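You operate a simulated robot arm through the tools that you are given. There is no shell and no other tool. Be economical: measure what you need, move in short steps, check, and stop when the job is done.

You run a simulated robot arm. Do the job below in one go: nothing can be reset, and whatever is moved stays where it is left.

JOB
Clamp the pine board and tighten both its screws, dial on 2.
Fine: the screwdriver goes back in its stand, still set to IN and 2.

It is judged by the outcome, as a careful person would: the job done as asked, and still so three seconds after it is handed in. It fails if anything else is knocked over, pushed out of place, dropped, spilled or broken.

ROBOT AND FRAMES
A 7-joint arm with a two-finger parallel gripper, fixed in place. Base frame: the origin is at the foot of the arm, x ahead of it, y to its left, z up; the work surface is at about z = 0.92. Readings come in m, degrees, newtons and seconds.
With the tool pointing down near the work surface it reaches from about 0.2 to 0.74 m from the base axis. Its first joint turns from -166.0 to 166.0 degrees. Payload 1.57 kg.
The TCP is the grasp point between the finger pads, 0.03 m short of the fingertips. In the tool frame z runs along the fingers and y along their closing line. The gripper opens to 0.11 m. The fingers are 0.024 m wide and 0.012 m thick; the gripper's body (0.048 by 0.112 m) begins 0.078 m behind the TCP.
Orientation is that of the tool frame in the base frame, as a unit quaternion [w, x, y, z]. With the fingers straight down and closing along the base's y, the tool's x points along the base's -x, its y along +y and its z along -z.

CONTROLS
- The arm moves only by the tool jog_arm. Its argument "rows" is one flat list of numbers, 7 for each row, row after row: the shift along the tool's x, y, z in units of 25 mm (1.0 is 25 mm), then the turn, a rotation vector about the tool's x, y, z in units of 6 degrees (1.0 is 6 degrees), then the opening in per cent of the stroke, from 0 (shut) to 100 (fully open). In form: [x, y, z, ax, ay, az, grip, x, y, z, ax, ay, az, grip, ...]. A call has 1 to 10 rows; each row shifts and turns the commanded pose from where the row before left it, along the tool's axes as they then stand. A call with a number of a shift or a turn outside -1 to 1 is refused whole. Rows are played at 5 a second. More than 0.05 m and 8.6 degrees between two rows, or a gripper value outside its range, and nothing of the call is played. Where a pose cannot be reached the arm comes as near as it can. A force on the tool above 70 N (or 10 N above the force at the start of the call, whichever is more), or a blocked arm, ends the call early, and 0.2 s more pass. The fingers move at their own pace (about 0.045 m/s each) and stop on an object; they squeeze with about 41 N. The grip force told is the motor's: it shows also when the fingers shut on nothing. Time passes only in rows, and 0.2 s behind the last, so rows that do not move let the fingers close. It gives the time, the measured TCP pose, the force on the tool (base axes), the opening and the grip force at its end, in the units of the frame above (readings bear some noise).
- Cameras (640 x 400 px; columns grow to the right, rows downward): "scene" is fixed at [0.2203, -0.5018, 1.6101]; the picture's right is [0.99, -0.10, 0.00], its down [-0.05, -0.45, -0.89] and it looks along [0.09, 0.89, -0.45] (base axes); focal length 315 px, centre (320, 200). "wrist" rides on the gripper at [0.07, 0.016, -0.141] in the tool frame; the picture's right is [-0.23, 0.97, 0.00], its down [-0.85, -0.20, -0.48] and it looks along [-0.47, -0.11, 0.88] (tool axes); focal length 222 px, centre (320, 200). There is no depth. A picture from a camera that has moved, and an enlarged one, comes with that camera's place and axes in the base frame and with its lens.
- get_image(camera): a new picture of that camera. The clock stands still meanwhile.
- raise_lower(by): slides the trunk up (or, below 0, down) by that many m; the arm rides with it, the base frame stays. It gives what a move gives, with no picture.
- inspect(camera, box): a new picture of the part [left, top, right, bottom] of that camera's present view, enlarged. The clock stands still meanwhile.
- close_job(): hands the job in; it is judged then, once.

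Work in short steps. Places have to be worked out from the pictures, the camera data and where the tool is seen: move nearer, look again, correct. Check each grasp and each placing, and mend what went wrong. You have 120 turns and 64 pictures in all, those below and enlarged ones among them. Open the gripper and draw the arm clear of the work before you hand the job in, unless the task says otherwise; then end with one line.

The tools are called after "Call:" as a command line: name --argument value ..., lists and objects as JSON in quotes. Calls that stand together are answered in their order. jog_arm: Moves the arm, as the interface text tells. Its arguments: {"type":"object","properties":{"rows":{"type":"array","items":{"type":"number"}}},"required":["rows"]} The other tools are called the same way: raise_lower (by) slides the trunk up or down; get_image (camera) takes a picture; inspect (camera, box) takes an enlarged picture of a part of a camera's view; close_job () hands the job in.

At the start:

```text
t: 0.0
ee_pos: [0.2736, 0.2895, 1.3726]
tool_rot: [0.0, 0.0, 1.0, 0.0]
contact_force: [0.5, 0.7, -0.1]
grip_width: 0.1101
finger_force: 0.0
trunk travel left (down, up): [-0.525, 0.065]
```

scene: 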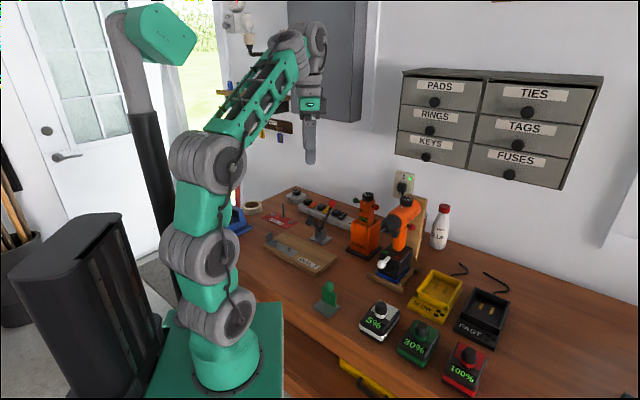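
wrist: 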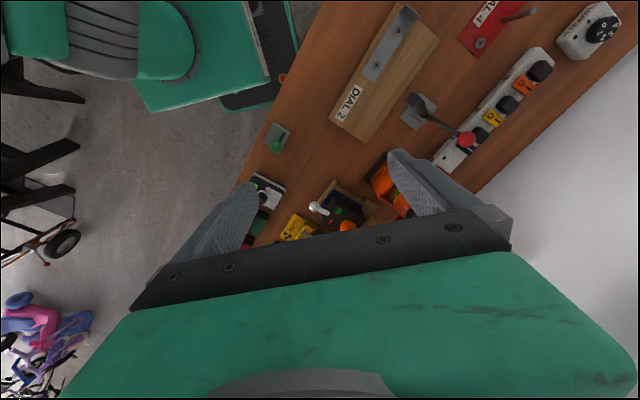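

I start by enlarging the workbench area to identify the pine board, clamp, screwdriver, chargers and batteries.

Call:
inspect --camera "scene" --box '[230, 170, 390, 270]'

Call:
inspect --camera "scene" --box '[330, 170, 530, 295]'

Call:
inspect --camera "scene" --box '[300, 260, 524, 400]'

```text
4.00 times, centred on (310, 220) of scene
camera zoom: at [0.2203, -0.5018, 1.6101], right [0.99, -0.1, 0.0], down [-0.05, -0.45, -0.89], along [0.09, 0.89, -0.45], focal length 1259 px, centre (360, 120)
```

zoom: 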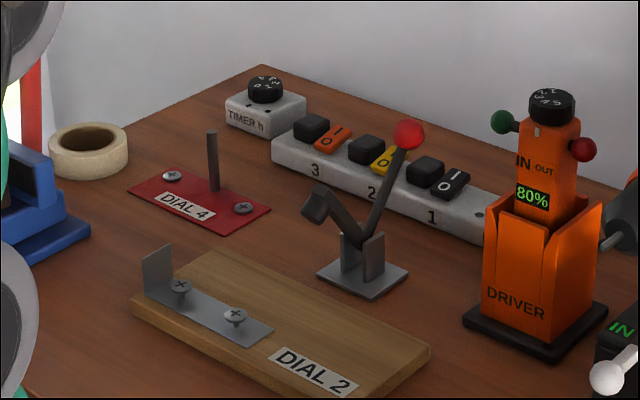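

```text
3.20 times, centred on (430, 232) of scene
camera zoom: at [0.2203, -0.5018, 1.6101], right [0.99, -0.1, 0.0], down [-0.05, -0.45, -0.89], along [0.09, 0.89, -0.45], focal length 1007 px, centre (-32, 96)
```

zoom: 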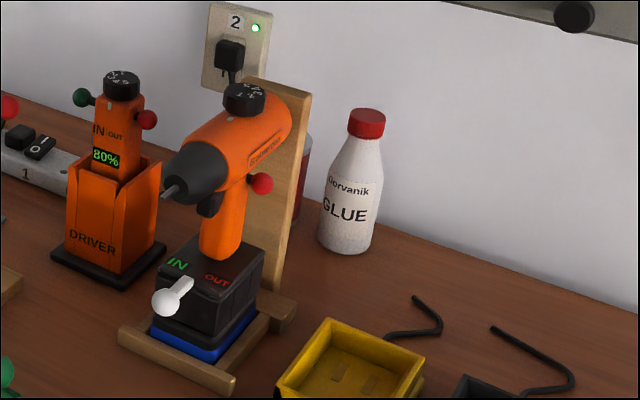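

```text
2.86 times, centred on (412, 330) of scene
camera zoom: at [0.2203, -0.5018, 1.6101], right [0.99, -0.1, 0.0], down [-0.05, -0.45, -0.89], along [0.09, 0.89, -0.45], focal length 899 px, centre (57, -171)
```

zoom: 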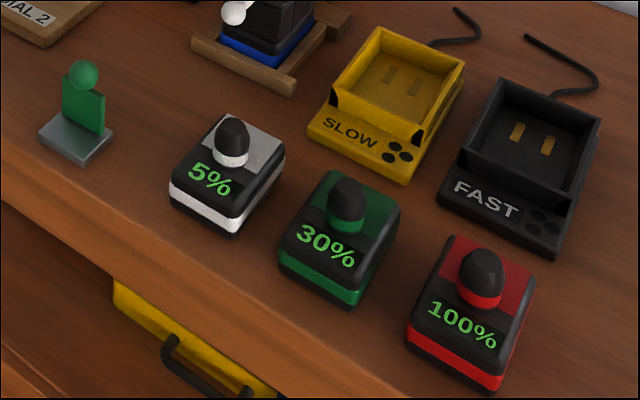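

The pine board ("DIAL 2"), the toggle clamp and the driver in its stand are visible. I take enlarged wrist views for plan-like measurements.

Call:
inspect --camera "wrist" --box '[320, 0, 480, 150]'

Call:
inspect --camera "wrist" --box '[400, 0, 640, 150]'

```text
2.67 times, centred on (400, 75) of wrist
camera zoom: at [0.2033, 0.3066, 1.5134], right [0.23, 0.97, 0.0], down [0.85, -0.2, 0.48], along [0.47, -0.11, -0.88], focal length 592 px, centre (107, 533)
```

zoom: 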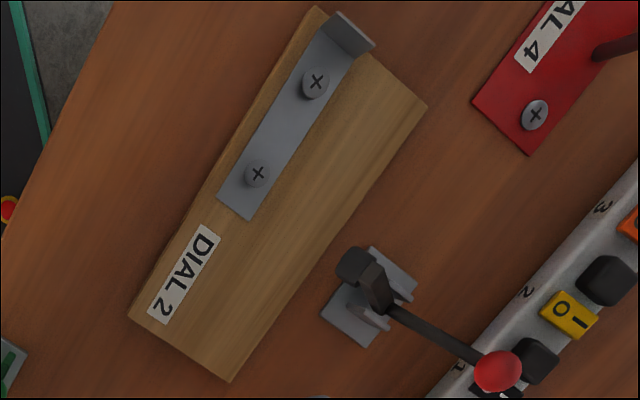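

```text
2.67 times, centred on (520, 75) of wrist
camera zoom: at [0.2033, 0.3066, 1.5134], right [0.23, 0.97, 0.0], down [0.85, -0.2, 0.48], along [0.47, -0.11, -0.88], focal length 592 px, centre (-213, 533)
```

zoom: 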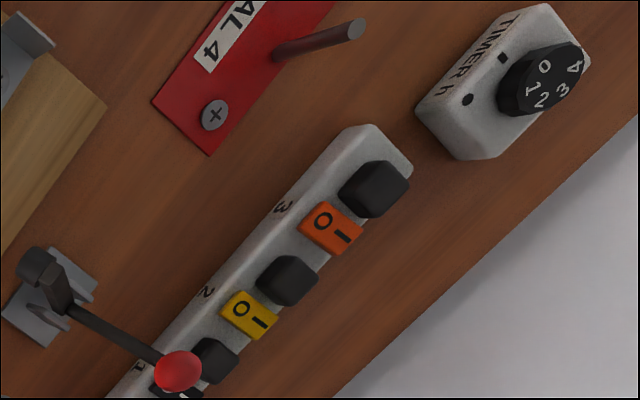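

Board spans about (0.11–0.37, 0.31–0.57), the clamp foot is near (0.331, 0.527) with its red ball near (0.375, 0.565, 1.06). I move above the driver area at height to look from closer.

Call:
jog_arm --rows '[-1, 0.5, 0, 0, 0, 0, 100, -1, 0.5, 0, 0, 0, 0, 100, -1, 0.5, 0, 0, 0, 0, 100, -1, 0.5, 0, 0, 0, 0, 100, -1, 0.5, 0, 0, 0, 0, 100, -1, 0.5, 0, 0, 0, 0, 100, -1, 0.5, 0, 0, 0, 0, 100, -1, 0.5, 0, 0, 0, 0, 100, -0.5, 0.5, 0, 0, 0, 0, 100]'

Call:
get_image --camera "wrist"

Call:
get_image --camera "scene"

```text
t: 2.0
ee_pos: [0.4271, 0.361, 1.3171]
tool_rot: [0.0, 0.0, 1.0, 0.001]
contact_force: [0.4, 0.5, -0.1]
grip_width: 0.1102
finger_force: 0.1
out of reach, approached as far as the arm can: row 3, 4, 5, 6, 7, 8, 9
trunk travel left (down, up): [-0.525, 0.065]
```

```text
56 pictures are left
camera wrist: at [0.3584, 0.3774, 1.4571], right [0.23, 0.97, 0.0], down [0.85, -0.2, 0.48], along [0.47, -0.11, -0.88], focal length 222 px, centre (320, 200)
```

wrist: 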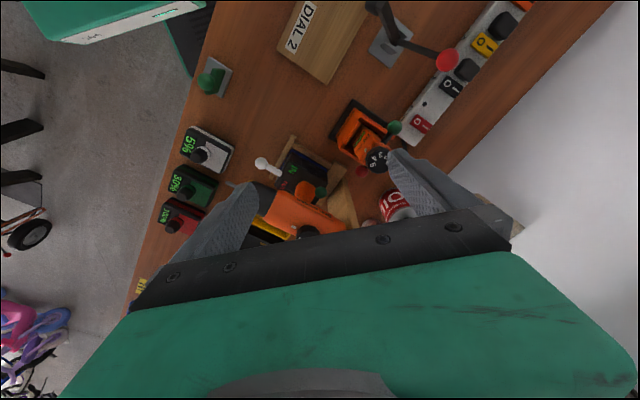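

```text
55 pictures are left
```

scene: 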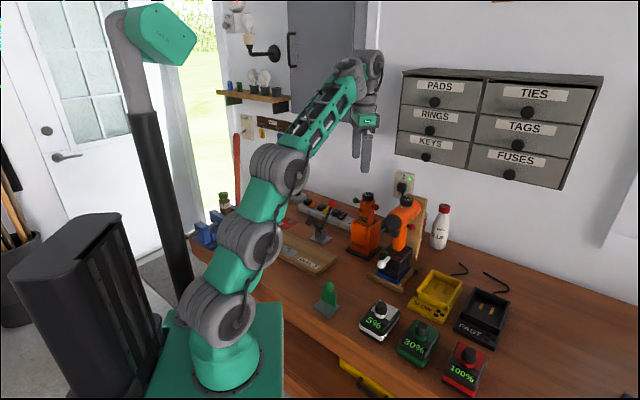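

High up, the arm's reach is short. I lower the trunk a little, still clear above the tools, and look again enlarged.

Call:
raise_lower --by -0.12

Call:
inspect --camera "wrist" --box '[230, 60, 470, 240]'

Call:
inspect --camera "scene" --box '[340, 180, 440, 300]'

```text
t: 3.5
ee_pos: [0.4293, 0.3606, 1.1954]
tool_rot: [0.001, -0.001, 1.0, 0.001]
contact_force: [-0.5, 1.0, 0.0]
grip_width: 0.1096
finger_force: 0.0
trunk travel left (down, up): [-0.405, 0.185]
```

```text
2.22 times, centred on (350, 150) of wrist
camera zoom: at [0.3585, 0.3776, 1.3372], right [0.23, 0.97, 0.0], down [0.85, -0.2, 0.48], along [0.47, -0.11, -0.88], focal length 494 px, centre (253, 311)
```

zoom: 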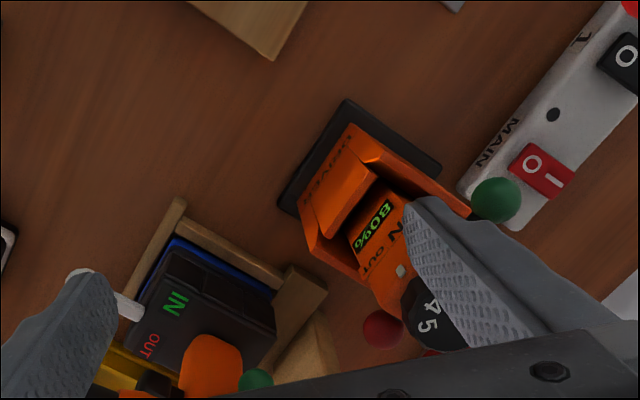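

```text
3.33 times, centred on (390, 240) of scene
camera zoom: at [0.2203, -0.5018, 1.6101], right [0.99, -0.1, 0.0], down [-0.05, -0.45, -0.89], along [0.09, 0.89, -0.45], focal length 1049 px, centre (87, 67)
```

zoom: 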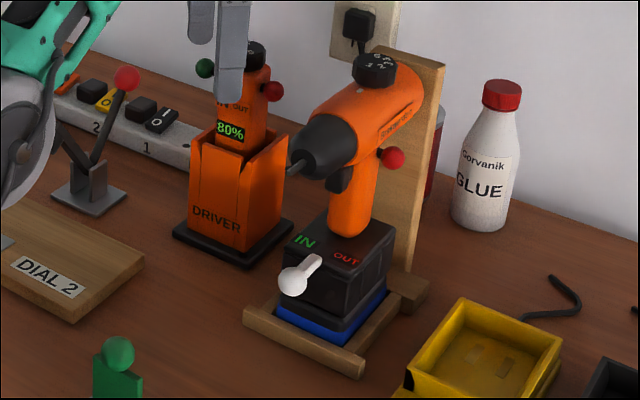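

The tool in the "DRIVER" stand is the screwdriver (bit down, IN/OUT bar with green and red knobs, dial on top). I first turn the gripper 45° about its axis (aligned to bench) and close it, at this safe height.

Call:
jog_arm --rows '[0, 0, 0, 0, 0, 0.9375, 0, 0, 0, 0, 0, 0, 0.9375, 0, 0, 0, 0, 0, 0, 0.9375, 0, 0, 0, 0, 0, 0, 0.9375, 0, 0, 0, 0, 0, 0, 0.9375, 0, 0, 0, 0, 0, 0, 0.9375, 0, 0, 0, 0, 0, 0, 0.9375, 0, 0, 0, 0, 0, 0, 0.9375, 0]'

Call:
get_image --camera "wrist"

```text
t: 5.3
ee_pos: [0.4281, 0.3608, 1.1955]
tool_rot: [0.0, 0.383, 0.924, 0.0]
contact_force: [-0.2, -0.2, -0.4]
grip_width: 0.0
finger_force: 21.6
trunk travel left (down, up): [-0.405, 0.185]
```

```text
52 pictures are left
camera wrist: at [0.3906, 0.4223, 1.3371], right [0.85, 0.53, 0.0], down [0.46, -0.75, 0.48], along [0.25, -0.41, -0.88], focal length 222 px, centre (320, 200)
```

wrist: 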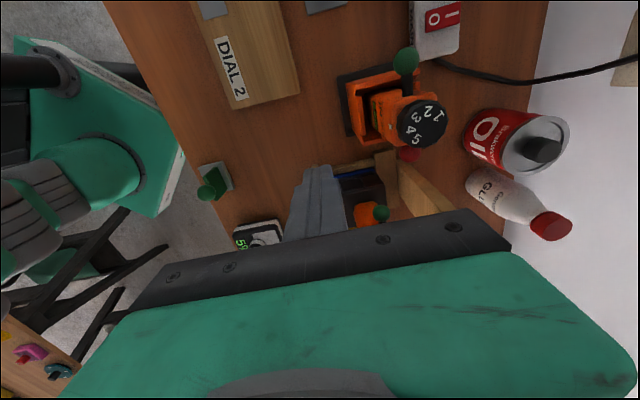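

The dial top is at about (0.476, 0.441, 1.149), just below my fingertips, so I'll keep clear. I enlarge the dial and knobs to read their settings.

Call:
inspect --camera "wrist" --box '[330, 40, 458, 170]'

Call:
inspect --camera "scene" --box '[345, 185, 385, 225]'

```text
3.08 times, centred on (394, 105) of wrist
camera zoom: at [0.3906, 0.4223, 1.3371], right [0.85, 0.53, 0.0], down [0.46, -0.75, 0.48], along [0.25, -0.41, -0.88], focal length 684 px, centre (92, 492)
```

zoom: 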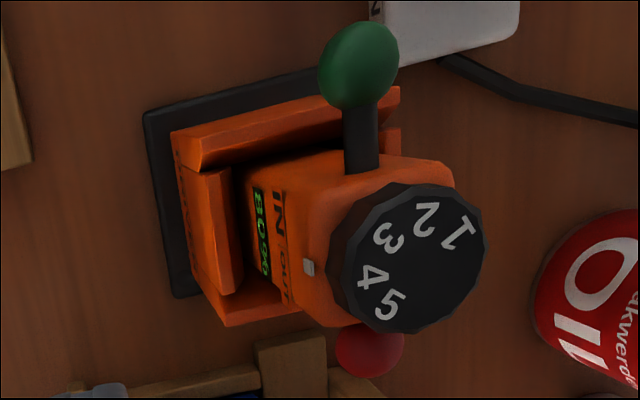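

```text
10.00 times, centred on (365, 205) of scene
camera zoom: at [0.2203, -0.5018, 1.6101], right [0.99, -0.1, 0.0], down [-0.05, -0.45, -0.89], along [0.09, 0.89, -0.45], focal length 3147 px, centre (-130, 150)
```

zoom: 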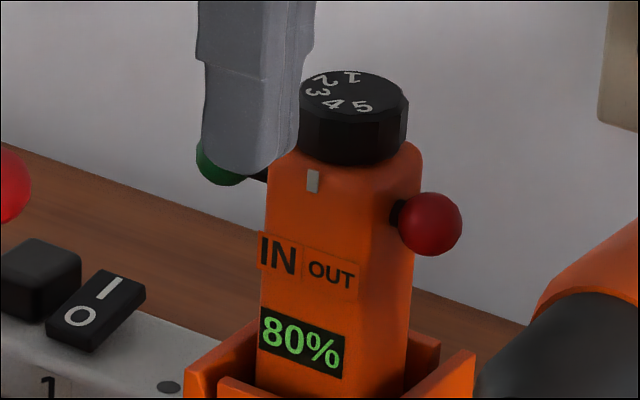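

The dial mark seems to stand at 4, so it will need turning to 2. I look closer at the IN/OUT bar and, for comparison, the other tool's.

Call:
inspect --camera "scene" --box '[355, 195, 381, 221]'

Call:
inspect --camera "scene" --box '[370, 190, 430, 290]'

```text
15.38 times, centred on (368, 208) of scene
camera zoom: at [0.2203, -0.5018, 1.6101], right [0.99, -0.1, 0.0], down [-0.05, -0.45, -0.89], along [0.09, 0.89, -0.45], focal length 4841 px, centre (-418, 77)
```

zoom: 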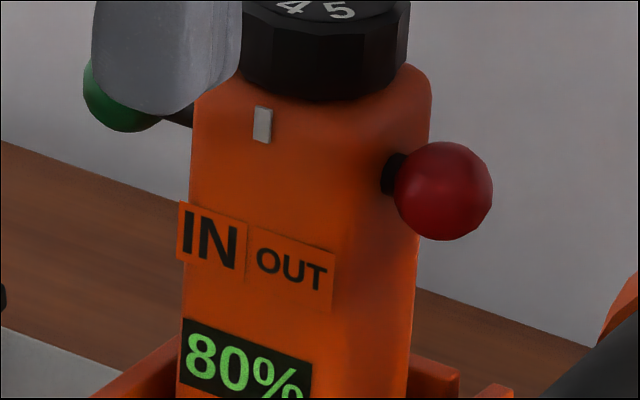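

```text
4.00 times, centred on (400, 240) of scene
camera zoom: at [0.2203, -0.5018, 1.6101], right [0.99, -0.1, 0.0], down [-0.05, -0.45, -0.89], along [0.09, 0.89, -0.45], focal length 1259 px, centre (0, 40)
```

zoom: 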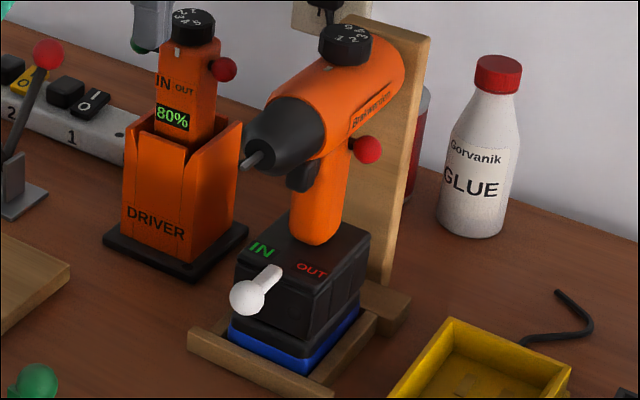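

The bar's green end stands out and the red end is pushed in; I'll settle that later. First the dial: I rise, open to about 70 mm and centre above it.

Call:
jog_arm --rows '[0, 0, -0.8, 0, 0, 0, 65, 0, 0, -0.6, 0, 0, 0, 65, 0.3, 0.9, 0, 0, 0, 0, 65, 0.2, 0.9, 0, 0, 0, 0, 65, 0.2, 0.9, 0, 0, 0, 0, 65, 0.2, 0.92, 0, 0, 0, 0, 65]'

Call:
get_image --camera "wrist"

Call:
inspect --camera "scene" --box '[335, 150, 415, 230]'

```text
t: 6.7
ee_pos: [0.4344, 0.3872, 1.1757]
tool_rot: [0.001, 0.383, 0.924, 0.002]
contact_force: [-0.7, 0.3, 0.8]
grip_width: 0.0714
finger_force: 0.1
out of reach, approached as far as the arm can: row 1, 2, 3, 4, 5, 6
trunk travel left (down, up): [-0.405, 0.185]
```

```text
47 pictures are left
camera wrist: at [0.3968, 0.4483, 1.317], right [0.85, 0.53, 0.0], down [0.46, -0.75, 0.48], along [0.25, -0.41, -0.88], focal length 222 px, centre (320, 200)
```

wrist: 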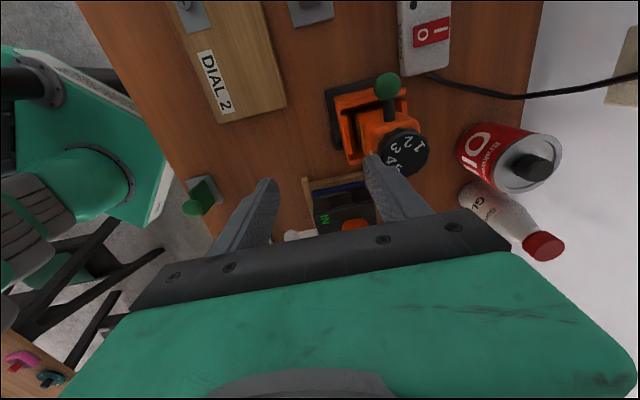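

```text
5.00 times, centred on (375, 190) of scene
camera zoom: at [0.2203, -0.5018, 1.6101], right [0.99, -0.1, 0.0], down [-0.05, -0.45, -0.89], along [0.09, 0.89, -0.45], focal length 1574 px, centre (45, 250)
```

zoom: 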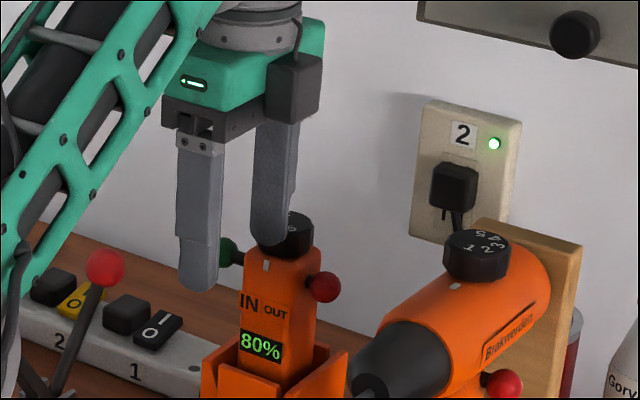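

The arm is at its reach limit at this trunk height. I draw back and up, then lower the trunk to gain reach.

Call:
jog_arm --rows '[0, -1, 0, 0, 0, 0, 65, 0, -1, 0, 0, 0, 0, 65, 0, -1, 0, 0, 0, 0, 65, 0, -1, -1, 0, 0, 0, 65, 0, 0, -1, 0, 0, 0, 65, 0, 0, -1, 0, 0, 0, 65]'

Call:
raise_lower --by -0.12

Call:
get_image --camera "scene"

```text
t: 8.1
ee_pos: [0.3616, 0.3138, 1.2408]
tool_rot: [0.001, 0.383, 0.924, 0.001]
contact_force: [-0.5, -0.1, 0.0]
grip_width: 0.0716
finger_force: 0.1
out of reach, approached as far as the arm can: row 6
trunk travel left (down, up): [-0.405, 0.185]
```

```text
t: 9.6
ee_pos: [0.3615, 0.3143, 1.1221]
tool_rot: [0.001, 0.383, 0.924, 0.001]
contact_force: [0.6, -0.7, -1.0]
grip_width: 0.0716
finger_force: 0.0
trunk travel left (down, up): [-0.285, 0.305]
```

```text
45 pictures are left
```

scene: 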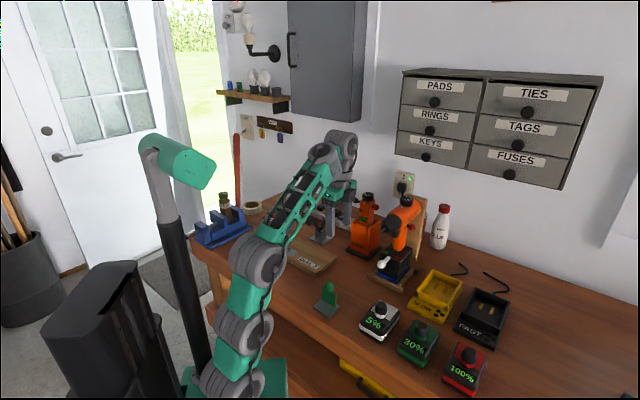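

The arm is stretched upward, so it's a higher trunk that gives reach. I raise the trunk fully, then look at what height the arm then has.

Call:
raise_lower --by 0.3

Call:
jog_arm --rows '[0, 0, 1, 0, 0, 0, 65, 0, 0, 1, 0, 0, 0, 65, 0, 0, 1, 0, 0, 0, 65, 0, 0, 1, 0, 0, 0, 65, 0, 0, 1, 0, 0, 0, 65, 0, 0, 1, 0, 0, 0, 65, 0, 0, 1, 0, 0, 0, 65, 0, 0, 1, 0, 0, 0, 65]'

```text
t: 12.6
ee_pos: [0.363, 0.3128, 1.4221]
tool_rot: [0.0, 0.382, 0.924, 0.001]
contact_force: [0.1, 0.3, 0.5]
grip_width: 0.0716
finger_force: 0.0
trunk travel left (down, up): [-0.585, 0.005]
```

```text
t: 14.4
ee_pos: [0.361, 0.3144, 1.2207]
tool_rot: [0.001, 0.383, 0.924, 0.001]
contact_force: [-0.2, 0.8, 0.3]
grip_width: 0.0715
finger_force: 0.0
trunk travel left (down, up): [-0.585, 0.005]
```

Now move over the dial at z≈1.22 (tips 4 cm above it).

Call:
jog_arm --rows '[0.1, 1, 0, 0, 0, 0, 65, 0, 1, 0, 0, 0, 0, 65, 0.1, 1, 0, 0, 0, 0, 65, 0, 1, 0, 0, 0, 0, 65, 0.1, 1, 0, 0, 0, 0, 65, 0, 1, 0, 0, 0, 0, 65, 0.04, 0.84, 0, 0, 0, 0, 65]'

Call:
get_image --camera "wrist"

Call:
inspect --camera "scene" --box '[335, 150, 415, 230]'

```text
t: 16.0
ee_pos: [0.4772, 0.4412, 1.2209]
tool_rot: [0.0, 0.383, 0.924, 0.0]
contact_force: [0.2, 1.1, 0.8]
grip_width: 0.0714
finger_force: 0.1
trunk travel left (down, up): [-0.585, 0.005]
```

```text
44 pictures are left
camera wrist: at [0.4391, 0.503, 1.3631], right [0.85, 0.53, 0.0], down [0.46, -0.75, 0.48], along [0.25, -0.41, -0.88], focal length 222 px, centre (320, 200)
```

wrist: 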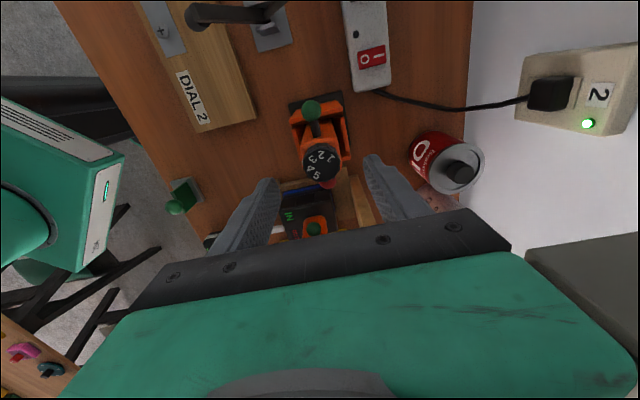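

```text
5.00 times, centred on (375, 190) of scene
camera zoom: at [0.2203, -0.5018, 1.6101], right [0.99, -0.1, 0.0], down [-0.05, -0.45, -0.89], along [0.09, 0.89, -0.45], focal length 1574 px, centre (45, 250)
```

zoom: 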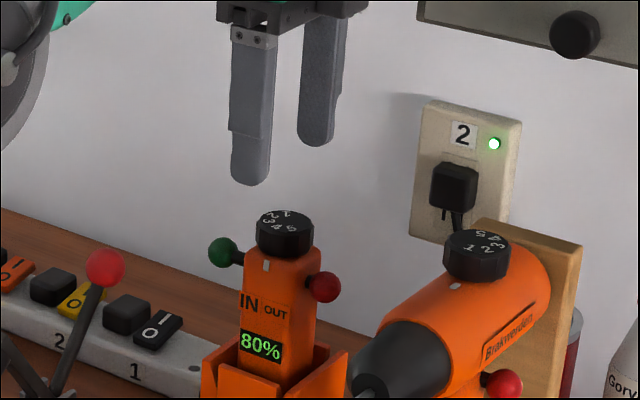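

The dial centre agrees with (0.478, 0.441). I lower so the tips overlap the dial's rim (tips ≈1.132) and close.

Call:
jog_arm --rows '[0, 0, 0.8, 0, 0, 0, 65, 0, 0, 0.8, 0, 0, 0, 65, 0, 0, 0.8, 0, 0, 0, 65, 0, 0, 0, 0, 0, 0, 30, 0, 0, 0, 0, 0, 0, 25, 0, 0, 0, 0, 0, 0, 20, 0, 0, 0, 0, 0, 0, 20]'

Call:
get_image --camera "wrist"

```text
t: 17.6
ee_pos: [0.4776, 0.442, 1.162]
tool_rot: [0.0, 0.382, 0.924, 0.001]
contact_force: [1.4, 0.7, -0.2]
grip_width: 0.0368
finger_force: 29.4
trunk travel left (down, up): [-0.585, 0.005]
```

```text
42 pictures are left
camera wrist: at [0.439, 0.5026, 1.3036], right [0.85, 0.53, 0.0], down [0.46, -0.75, 0.48], along [0.25, -0.41, -0.88], focal length 222 px, centre (320, 200)
```

wrist: 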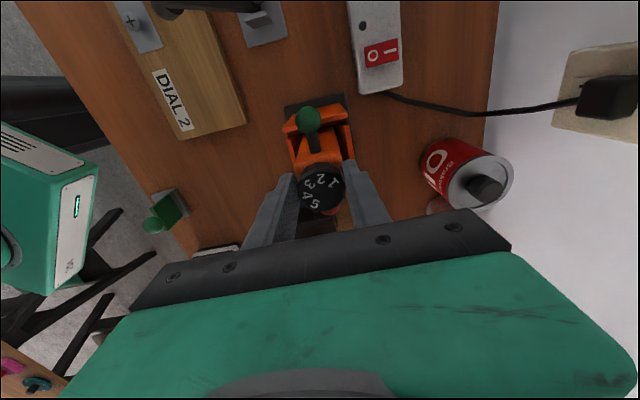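

Gripped (36.8 mm). I turn counter-clockwise seen from above by about 48° and check which number comes to the mark.

Call:
jog_arm --rows '[0, 0, 0, 0, 0, -0.8, 20, 0, 0, 0, 0, 0, -0.8, 20, 0, 0, 0, 0, 0, -0.8, 20, 0, 0, 0, 0, 0, -0.8, 20, 0, 0, 0, 0, 0, -0.8, 20, 0, 0, 0, 0, 0, -0.8, 20, 0, 0, 0, 0, 0, -0.8, 20, 0, 0, 0, 0, 0, -0.8, 20, 0, 0, 0, 0, 0, -0.8, 20, 0, 0, 0, 0, 0, -0.8, 20]'

Call:
inspect --camera "wrist" --box '[240, 80, 400, 240]'

Call:
inspect --camera "scene" --box '[345, 180, 385, 225]'

```text
t: 19.8
ee_pos: [0.4768, 0.4411, 1.1636]
tool_rot: [0.001, -0.027, 1.0, 0.001]
contact_force: [-1.9, -2.6, 2.0]
grip_width: 0.0365
finger_force: 40.8
trunk travel left (down, up): [-0.585, 0.005]
```

```text
2.50 times, centred on (320, 160) of wrist
camera zoom: at [0.4062, 0.4536, 1.3035], right [0.17, 0.98, 0.0], down [0.86, -0.15, 0.48], along [0.47, -0.08, -0.88], focal length 555 px, centre (320, 300)
```

zoom: 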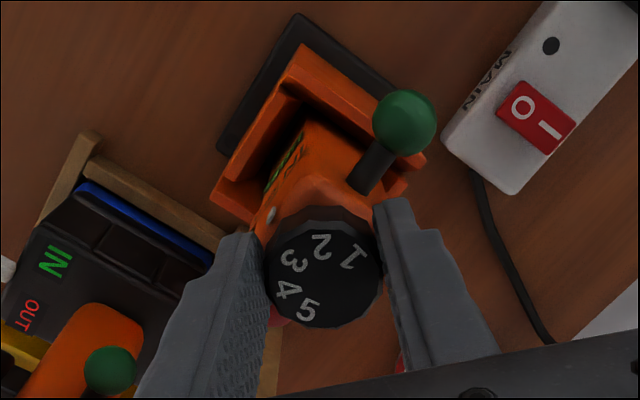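

```text
8.89 times, centred on (365, 202) of scene
camera zoom: at [0.2203, -0.5018, 1.6101], right [0.99, -0.1, 0.0], down [-0.05, -0.45, -0.89], along [0.09, 0.89, -0.45], focal length 2797 px, centre (-80, 178)
```

zoom: 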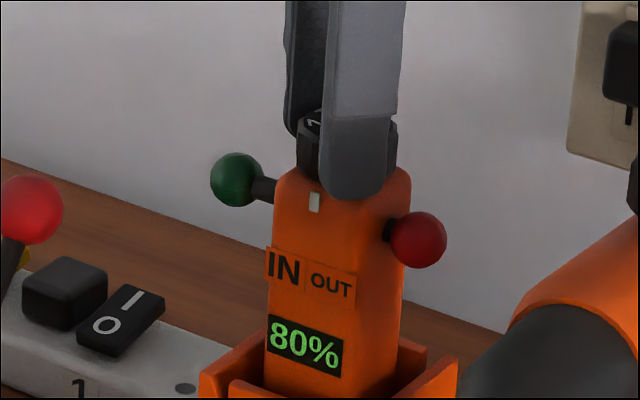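

Now 3 stands at the mark (front normal ≈226°, 3 at ≈224°); steps are about 50°. One more step brings 2 there.

Call:
jog_arm --rows '[0, 0, 0, 0, 0, -0.84, 20, 0, 0, 0, 0, 0, -0.84, 20, 0, 0, 0, 0, 0, -0.84, 20, 0, 0, 0, 0, 0, -0.84, 20, 0, 0, 0, 0, 0, -0.84, 20, 0, 0, 0, 0, 0, -0.84, 20, 0, 0, 0, 0, 0, -0.84, 20, 0, 0, 0, 0, 0, -0.84, 20, 0, 0, 0, 0, 0, -0.84, 20, 0, 0, 0, 0, 0, -0.84, 20]'

Call:
inspect --camera "wrist" --box '[240, 80, 400, 240]'

```text
t: 22.0
ee_pos: [0.4757, 0.44, 1.1637]
tool_rot: [0.001, -0.45, 0.893, 0.0]
contact_force: [-1.3, -10.6, 3.3]
grip_width: 0.0368
finger_force: 40.8
trunk travel left (down, up): [-0.585, 0.005]
```

```text
2.50 times, centred on (320, 160) of wrist
camera zoom: at [0.4222, 0.3935, 1.3038], right [-0.65, 0.76, 0.0], down [0.67, 0.57, 0.48], along [0.37, 0.31, -0.88], focal length 555 px, centre (320, 300)
```

zoom: 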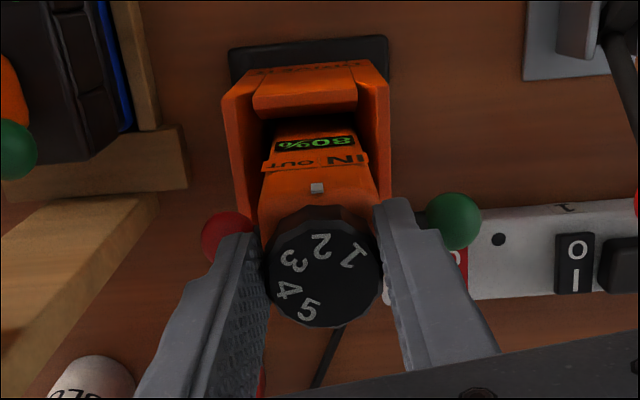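

2 is now aligned with the mark. I release, rise 6 cm, and check the dial stays.

Call:
jog_arm --rows '[0, 0, 0, 0, 0, 0, 50, 0, 0, 0, 0, 0, 0, 60, 0, 0, 0, 0, 0, 0, 60, 0, 0, -0.8, 0, 0, 0, 60, 0, 0, -0.8, 0, 0, 0, 60, 0, 0, -0.8, 0, 0, 0, 60]'

Call:
inspect --camera "wrist" --box '[240, 80, 400, 240]'

Call:
inspect --camera "scene" --box '[345, 180, 385, 225]'

```text
t: 23.4
ee_pos: [0.4762, 0.4412, 1.2208]
tool_rot: [0.001, -0.449, 0.894, 0.0]
contact_force: [0.5, -0.3, 0.2]
grip_width: 0.066
finger_force: 0.0
trunk travel left (down, up): [-0.585, 0.005]
```

```text
2.50 times, centred on (320, 160) of wrist
camera zoom: at [0.4228, 0.3949, 1.3627], right [-0.65, 0.76, 0.0], down [0.67, 0.57, 0.48], along [0.37, 0.31, -0.88], focal length 555 px, centre (320, 300)
```

zoom: 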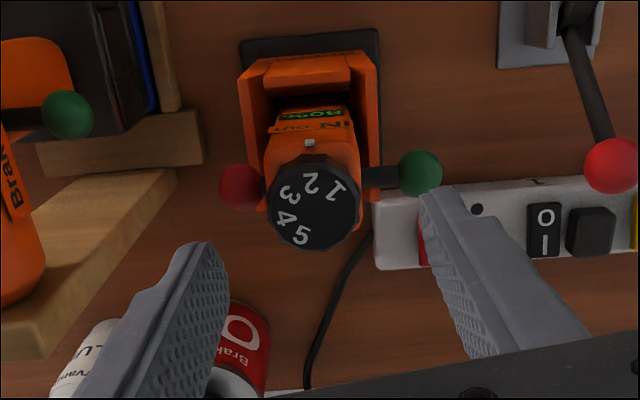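

```text
8.89 times, centred on (365, 202) of scene
camera zoom: at [0.2203, -0.5018, 1.6101], right [0.99, -0.1, 0.0], down [-0.05, -0.45, -0.89], along [0.09, 0.89, -0.45], focal length 2797 px, centre (-80, 178)
```

zoom: 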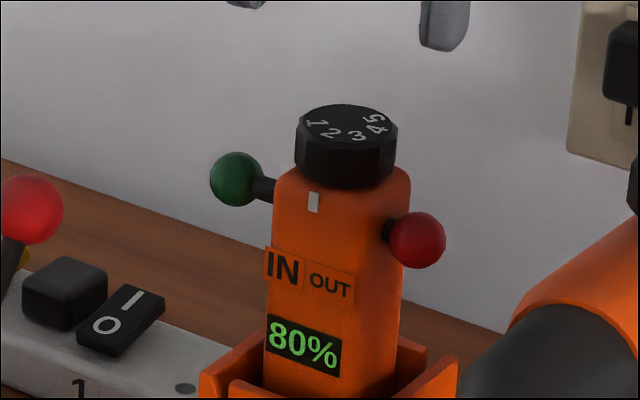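

Dial is set on 2. Now the IN/OUT bar: I'll push the green (IN-side) knob in and see what changes. First I align the gripper to the bar, close, and go down outside the green knob.

Call:
jog_arm --rows '[0, 0, 0, 0, 0, 0.71, 0, 0, 0, 0, 0, 0, 0.71, 0, 0, 0.8, 0, 0, 0, 0, 0, 0, 0.8, 0, 0, 0, 0, 0, 0, 0.8, 0, 0, 0, 0, 0, 0, 0.8, 0, 0, 0, 0, 0, 0, 0, 1, 0, 0, 0, 0, 0, 0, 1, 0, 0, 0, 0, 0, 0, 1, 0, 0, 0, 0, 0, 0, 1, 0, 0, 0, 0]'

Call:
inspect --camera "scene" --box '[320, 170, 400, 230]'

Call:
inspect --camera "wrist" --box '[220, 60, 420, 240]'

```text
t: 25.6
ee_pos: [0.4199, 0.4981, 1.1208]
tool_rot: [0.001, -0.382, 0.924, 0.0]
contact_force: [-0.4, -0.4, 0.4]
grip_width: 0.0
finger_force: 21.3
trunk travel left (down, up): [-0.585, 0.005]
```

```text
6.67 times, centred on (360, 200) of scene
camera zoom: at [0.2203, -0.5018, 1.6101], right [0.99, -0.1, 0.0], down [-0.05, -0.45, -0.89], along [0.09, 0.89, -0.45], focal length 2098 px, centre (53, 200)
```

zoom: 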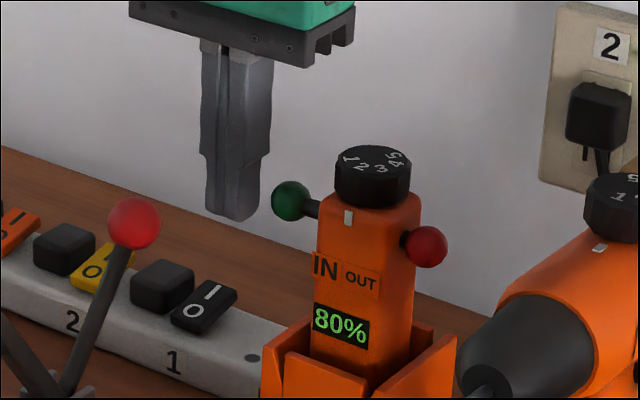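

```text
2.22 times, centred on (320, 150) of wrist
camera zoom: at [0.3601, 0.4613, 1.2634], right [-0.53, 0.85, 0.0], down [0.75, 0.46, 0.48], along [0.41, 0.25, -0.88], focal length 494 px, centre (320, 311)
```

zoom: 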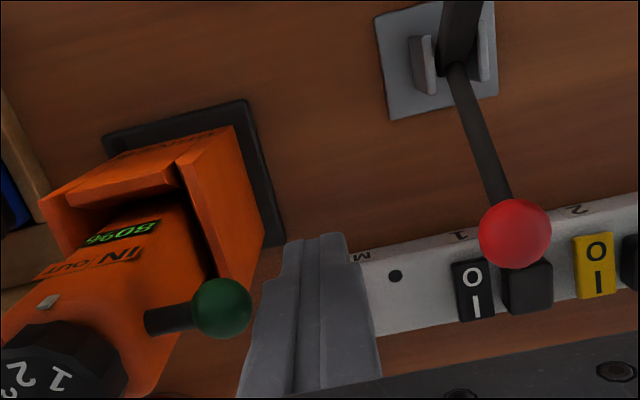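

The finger stands just outside the green knob. I approach it and push inward in small steps watching force.

Call:
jog_arm --rows '[-0.2, -0.2, 0, 0, 0, 0, 0, 0, -0.2, 0, 0, 0, 0, 0, 0, -0.12, 0, 0, 0, 0, 0, 0, -0.12, 0, 0, 0, 0, 0, 0, -0.12, 0, 0, 0, 0, 0]'

Call:
inspect --camera "scene" --box '[340, 180, 400, 225]'

```text
t: 26.8
ee_pos: [0.4383, 0.4883, 1.122]
tool_rot: [0.001, -0.382, 0.924, 0.001]
contact_force: [-0.8, 0.5, 1.5]
grip_width: 0.0
finger_force: 21.8
trunk travel left (down, up): [-0.585, 0.005]
```

```text
8.89 times, centred on (370, 202) of scene
camera zoom: at [0.2203, -0.5018, 1.6101], right [0.99, -0.1, 0.0], down [-0.05, -0.45, -0.89], along [0.09, 0.89, -0.45], focal length 2797 px, centre (-124, 178)
```

zoom: 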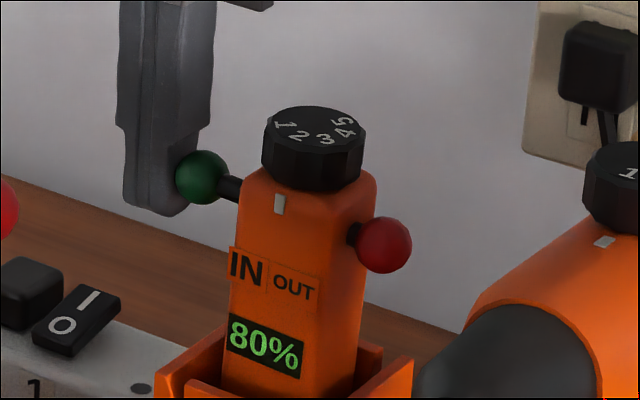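

The bar is moving (red knob has come out a few mm) with little force. I push a further ~12 mm.

Call:
jog_arm --rows '[0, -0.12, 0, 0, 0, 0, 0, 0, -0.12, 0, 0, 0, 0, 0, 0, -0.12, 0, 0, 0, 0, 0, 0, -0.12, 0, 0, 0, 0, 0]'

Call:
inspect --camera "scene" --box '[340, 180, 400, 225]'

```text
t: 27.8
ee_pos: [0.4456, 0.4787, 1.1214]
tool_rot: [0.0, -0.382, 0.924, 0.0]
contact_force: [-1.6, 1.0, -0.2]
grip_width: 0.0
finger_force: 21.2
trunk travel left (down, up): [-0.585, 0.005]
```

```text
8.89 times, centred on (370, 202) of scene
camera zoom: at [0.2203, -0.5018, 1.6101], right [0.99, -0.1, 0.0], down [-0.05, -0.45, -0.89], along [0.09, 0.89, -0.45], focal length 2797 px, centre (-124, 178)
```

zoom: 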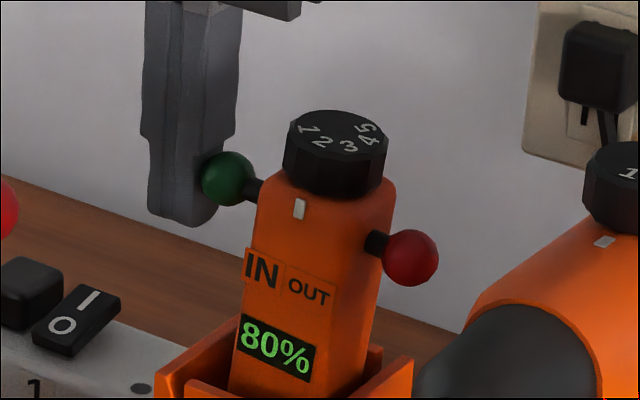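

The driver leans within its loose holster, but the bar has slid about 5 mm relative to the body (green stem shorter, red longer). I push slightly more.

Call:
jog_arm --rows '[0, -0.12, 0, 0, 0, 0, 0, 0, -0.12, 0, 0, 0, 0, 0, 0, 0, 0, 0, 0, 0, 0]'

Call:
inspect --camera "scene" --box '[330, 170, 410, 260]'

```text
t: 28.6
ee_pos: [0.4502, 0.4743, 1.1227]
tool_rot: [0.001, -0.382, 0.924, 0.001]
contact_force: [-0.4, 0.5, 0.8]
grip_width: 0.0
finger_force: 21.8
trunk travel left (down, up): [-0.585, 0.005]
```

```text
4.44 times, centred on (370, 215) of scene
camera zoom: at [0.2203, -0.5018, 1.6101], right [0.99, -0.1, 0.0], down [-0.05, -0.45, -0.89], along [0.09, 0.89, -0.45], focal length 1399 px, centre (98, 133)
```

zoom: 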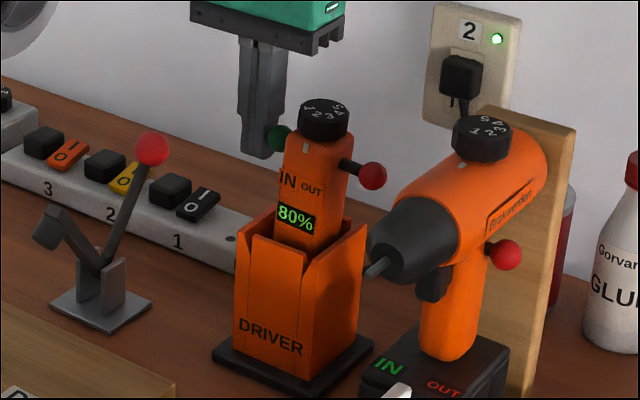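

The bar snapped over: green in, red out. I back off and check that the driver sits straight again.

Call:
jog_arm --rows '[0, 0.2, 0, 0, 0, 0, 0, 0, 0.4, 0, 0, 0, 0, 0, 0, 0.7, 0, 0, 0, 0, 0, 0, 0.5, 0, 0, 0, 0, 0]'

Call:
inspect --camera "scene" --box '[330, 170, 410, 260]'

```text
t: 29.6
ee_pos: [0.4169, 0.5075, 1.1216]
tool_rot: [0.001, -0.382, 0.924, 0.0]
contact_force: [0.9, 0.1, 0.8]
grip_width: 0.0001
finger_force: 21.0
trunk travel left (down, up): [-0.585, 0.005]
```

```text
4.44 times, centred on (370, 215) of scene
camera zoom: at [0.2203, -0.5018, 1.6101], right [0.99, -0.1, 0.0], down [-0.05, -0.45, -0.89], along [0.09, 0.89, -0.45], focal length 1399 px, centre (98, 133)
```

zoom: 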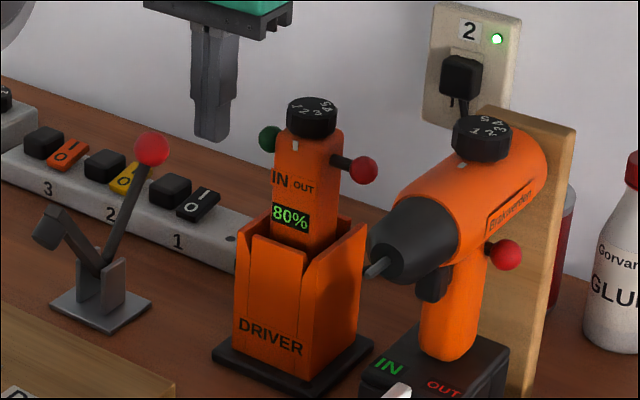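

The driver stands straight; dial 2, green pushed in. Next the clamp: ball at about (0.378, 0.577, 1.047). I go up, around behind it and down.

Call:
jog_arm --rows '[0, 0, -1, 0, 0, 0, 0, -0.86, 0, -0.2, 0, 0, 0, 0, -0.85, 0.75, 0, 0, 0, 0, 0, -0.85, 0.75, 0, 0, 0, 0, 0, 0, 0.8, 0, 0, 0, 0, 0, 0, 0.77, 0, 0, 0, 0, 0, 0, 0, 1, 0, 0, 0, 0, 0, 0, 1, 0, 0, 0, 0, 0, 0, 1, 0, 0, 0, 0, 0, 0, 0.5, 0, 0, 0, 0]'

Call:
inspect --camera "scene" --box '[280, 150, 380, 250]'

```text
t: 31.8
ee_pos: [0.3999, 0.5614, 1.0601]
tool_rot: [0.002, -0.381, 0.924, 0.002]
contact_force: [17.1, -10.0, 14.1]
grip_width: 0.0
finger_force: 21.8
out of reach, approached as far as the arm can: row 3, 4, 5, 6
trunk travel left (down, up): [-0.585, 0.005]
```

```text
4.00 times, centred on (330, 200) of scene
camera zoom: at [0.2203, -0.5018, 1.6101], right [0.99, -0.1, 0.0], down [-0.05, -0.45, -0.89], along [0.09, 0.89, -0.45], focal length 1259 px, centre (280, 200)
```

zoom: 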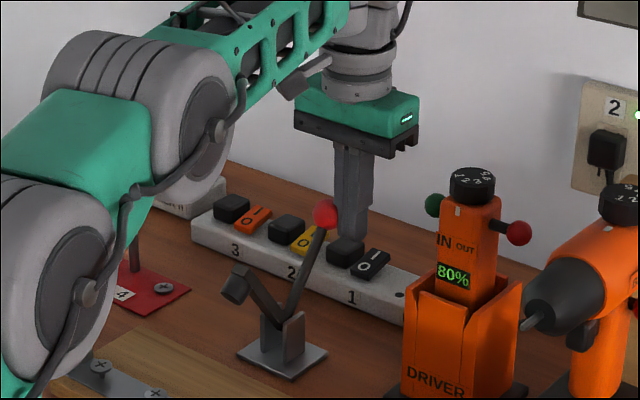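

Reach fell short at height, so the finger came down beside the ball, leaning on it. I step away sideways, then go round behind it at this lower height.

Call:
jog_arm --rows '[0, -1, 0, 0, 0, 0, 0, -0.8, -0.1, 0, 0, 0, 0, 0, -0.8, 0, 0, 0, 0, 0, 0]'

Call:
jog_arm --rows '[0, 0.7, 0, 0, 0, 0, 0, 0, 0.7, 0, 0, 0, 0, 0, 0, 0.7, 0, 0, 0, 0, 0]'

Call:
inspect --camera "scene" --box '[280, 150, 380, 250]'

```text
t: 32.6
ee_pos: [0.4381, 0.5636, 1.0582]
tool_rot: [0.001, -0.382, 0.924, 0.001]
contact_force: [-0.2, 1.1, -0.2]
grip_width: 0.0
finger_force: 21.3
out of reach, approached as far as the arm can: row 3
trunk travel left (down, up): [-0.585, 0.005]
```

```text
t: 33.4
ee_pos: [0.3884, 0.5923, 1.057]
tool_rot: [0.001, -0.384, 0.923, 0.0]
contact_force: [0.0, 1.7, 0.0]
grip_width: 0.0002
finger_force: 20.8
out of reach, approached as far as the arm can: row 1, 2, 3
trunk travel left (down, up): [-0.585, 0.005]
```

```text
4.00 times, centred on (330, 200) of scene
camera zoom: at [0.2203, -0.5018, 1.6101], right [0.99, -0.1, 0.0], down [-0.05, -0.45, -0.89], along [0.09, 0.89, -0.45], focal length 1259 px, centre (280, 200)
```

zoom: 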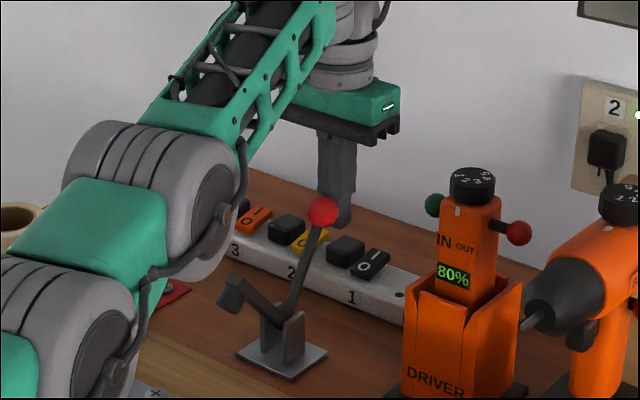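

The finger is behind the ball and in line. I push it toward the board in steps.

Call:
jog_arm --rows '[0.5, 0, 0, 0, 0, 0, 0, 0.5, 0, 0, 0, 0, 0, 0, 0.5, 0, 0, 0, 0, 0, 0, 0.5, 0, 0, 0, 0, 0, 0]'

Call:
inspect --camera "scene" --box '[280, 150, 380, 250]'

```text
t: 34.4
ee_pos: [0.374, 0.5818, 1.0604]
tool_rot: [0.0, -0.382, 0.924, 0.001]
contact_force: [0.5, 0.8, -0.1]
grip_width: 0.0
finger_force: 21.0
out of reach, approached as far as the arm can: row 2, 3, 4
trunk travel left (down, up): [-0.585, 0.005]
```

```text
4.00 times, centred on (330, 200) of scene
camera zoom: at [0.2203, -0.5018, 1.6101], right [0.99, -0.1, 0.0], down [-0.05, -0.45, -0.89], along [0.09, 0.89, -0.45], focal length 1259 px, centre (280, 200)
```

zoom: 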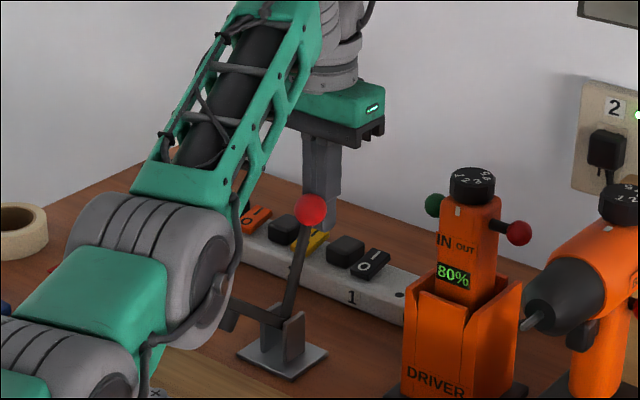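

The lever is moving and the clamp arm is coming down. Continue.

Call:
jog_arm --rows '[0.5, 0, 0, 0, 0, 0, 0, 0.5, 0, 0, 0, 0, 0, 0, 0.5, 0, 0, 0, 0, 0, 0, 0.5, 0, 0, 0, 0, 0, 0]'

Call:
inspect --camera "scene" --box '[260, 150, 380, 250]'

```text
t: 35.4
ee_pos: [0.3577, 0.6018, 1.0706]
tool_rot: [-0.009, -0.384, 0.923, 0.011]
contact_force: [0.7, -0.1, 0.0]
grip_width: 0.0
finger_force: 21.7
out of reach, approached as far as the arm can: row 1, 2, 3, 4
trunk travel left (down, up): [-0.585, 0.005]
```

```text
4.00 times, centred on (320, 200) of scene
camera zoom: at [0.2203, -0.5018, 1.6101], right [0.99, -0.1, 0.0], down [-0.05, -0.45, -0.89], along [0.09, 0.89, -0.45], focal length 1259 px, centre (320, 200)
```

zoom: 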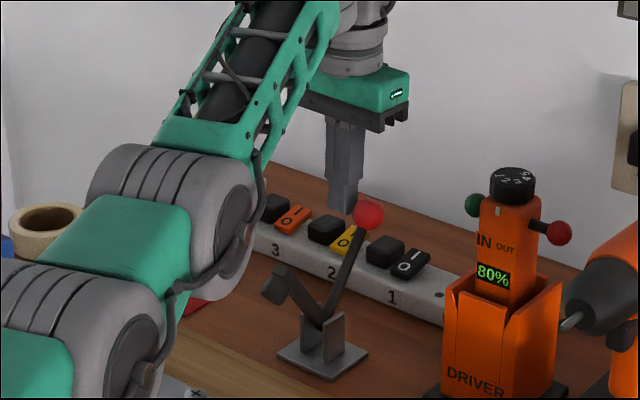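

The arm slid off sideways and the lever sprang back; it flags poses unreachable though the radius is fine, so I suspect the wrist angle. I lift a bit, turn the gripper back by 45° and see whether reach improves.

Call:
jog_arm --rows '[0, 0, -0.6, 0, 0, 0, 0, 0, 0, -0.6, 0, 0, 0.9, 0, 0, 0, 0, 0, 0, 0.9, 0, 0, 0, 0, 0, 0, 0.9, 0, 0, 0, 0, 0, 0, 0.9, 0, 0, 0, 0, 0, 0, 0.9, 0, 0, 0, 0, 0, 0, 0.9, 0, 0, 0, 0, 0, 0, 0.9, 0, 0, 0, 0, 0, 0, 0.9, 0]'

Call:
get_image --camera "scene"

```text
t: 37.4
ee_pos: [0.3563, 0.5783, 1.106]
tool_rot: [0.005, -0.013, 1.0, 0.008]
contact_force: [18.3, 9.7, 43.5]
grip_width: 0.0
finger_force: 21.5
out of reach, approached as far as the arm can: row 1
trunk travel left (down, up): [-0.585, 0.005]
```

```text
26 pictures are left
```

scene: 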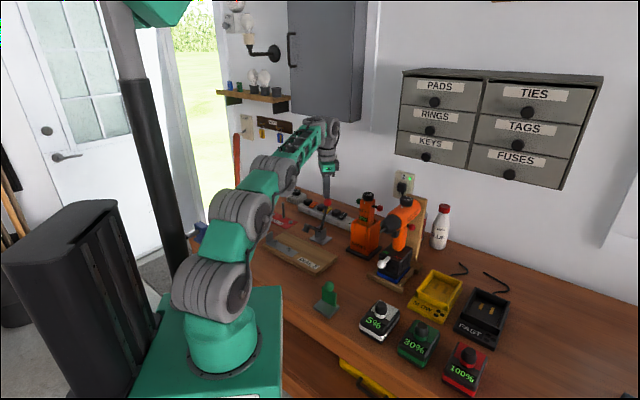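

The finger came down on top of the ball; I lift off at once, turn the gripper further to +45° (a well-reachable angle) and open it to 45 mm to straddle the ball.

Call:
jog_arm --rows '[0, 0, -1, 0, 0, 0, 0, 0, 0, -0.6, 0, 0, 0.9375, 42, 0, 0, 0, 0, 0, 0.9375, 42, 0, 0, 0, 0, 0, 0.9375, 42, 0, 0, 0, 0, 0, 0.9375, 42, 0, 0, 0, 0, 0, 0.9375, 42, 0, 0, 0, 0, 0, 0.9375, 42, 0, 0, 0, 0, 0, 0.9375, 42, 0, 0, 0, 0, 0, 0.9375, 42]'

Call:
get_image --camera "wrist"

```text
t: 39.4
ee_pos: [0.3539, 0.5795, 1.139]
tool_rot: [0.001, 0.369, 0.93, 0.001]
contact_force: [0.2, -0.7, 0.1]
grip_width: 0.046
finger_force: 0.0
trunk travel left (down, up): [-0.585, 0.005]
```

```text
25 pictures are left
camera wrist: at [0.3141, 0.6382, 1.2793], right [0.83, 0.55, 0.0], down [0.48, -0.73, 0.48], along [0.27, -0.4, -0.88], focal length 222 px, centre (320, 200)
```

wrist: 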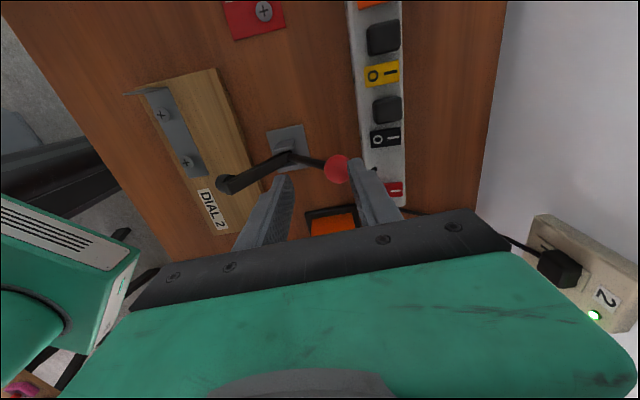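

Clear view: ball at (0.380, 0.576). I centre on it and lower so the fingers straddle it.

Call:
jog_arm --rows '[-0.45, 0.3, 0, 0, 0, 0, 42, -0.4, 0.31, 0, 0, 0, 0.28, 42, 0, 0, 0.9, 0, 0, 0, 42, 0, 0, 0.9, 0, 0, 0, 42, 0, 0, 0.9, 0, 0, 0, 42]'

Call:
get_image --camera "wrist"

```text
t: 40.6
ee_pos: [0.3785, 0.5735, 1.069]
tool_rot: [0.0, 0.382, 0.924, 0.001]
contact_force: [-1.2, 0.1, -0.4]
grip_width: 0.046
finger_force: 0.0
trunk travel left (down, up): [-0.585, 0.005]
```

```text
24 pictures are left
camera wrist: at [0.3409, 0.6357, 1.2117], right [0.85, 0.53, 0.0], down [0.46, -0.75, 0.48], along [0.25, -0.4, -0.88], focal length 222 px, centre (320, 200)
```

wrist: 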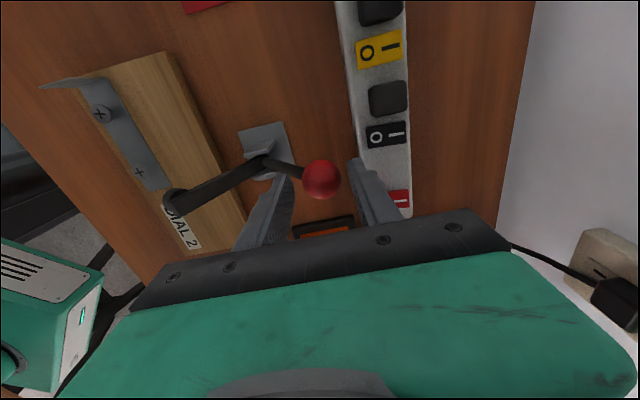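

Ball is between the fingers. I drag it toward the board.

Call:
jog_arm --rows '[0, -0.5, 0, 0, 0, 0, 42, 0, -0.5, 0, 0, 0, 0, 42, 0, -0.5, 0, 0, 0, 0, 42, 0, -0.5, 0, 0, 0, 0, 42, 0, -0.5, 0, 0, 0, 0, 42, 0, -0.5, 0, 0, 0, 0, 42]'

Call:
get_image --camera "wrist"

```text
t: 42.0
ee_pos: [0.3256, 0.5206, 1.0692]
tool_rot: [0.0, 0.382, 0.924, 0.001]
contact_force: [-4.7, -5.8, 0.3]
grip_width: 0.0523
finger_force: 3.8
trunk travel left (down, up): [-0.585, 0.005]
```

```text
23 pictures are left
camera wrist: at [0.2871, 0.5818, 1.2113], right [0.85, 0.53, 0.0], down [0.46, -0.75, 0.48], along [0.25, -0.41, -0.88], focal length 222 px, centre (320, 200)
```

wrist: 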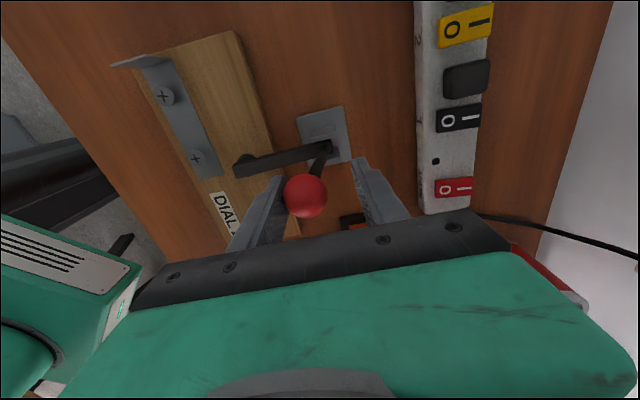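

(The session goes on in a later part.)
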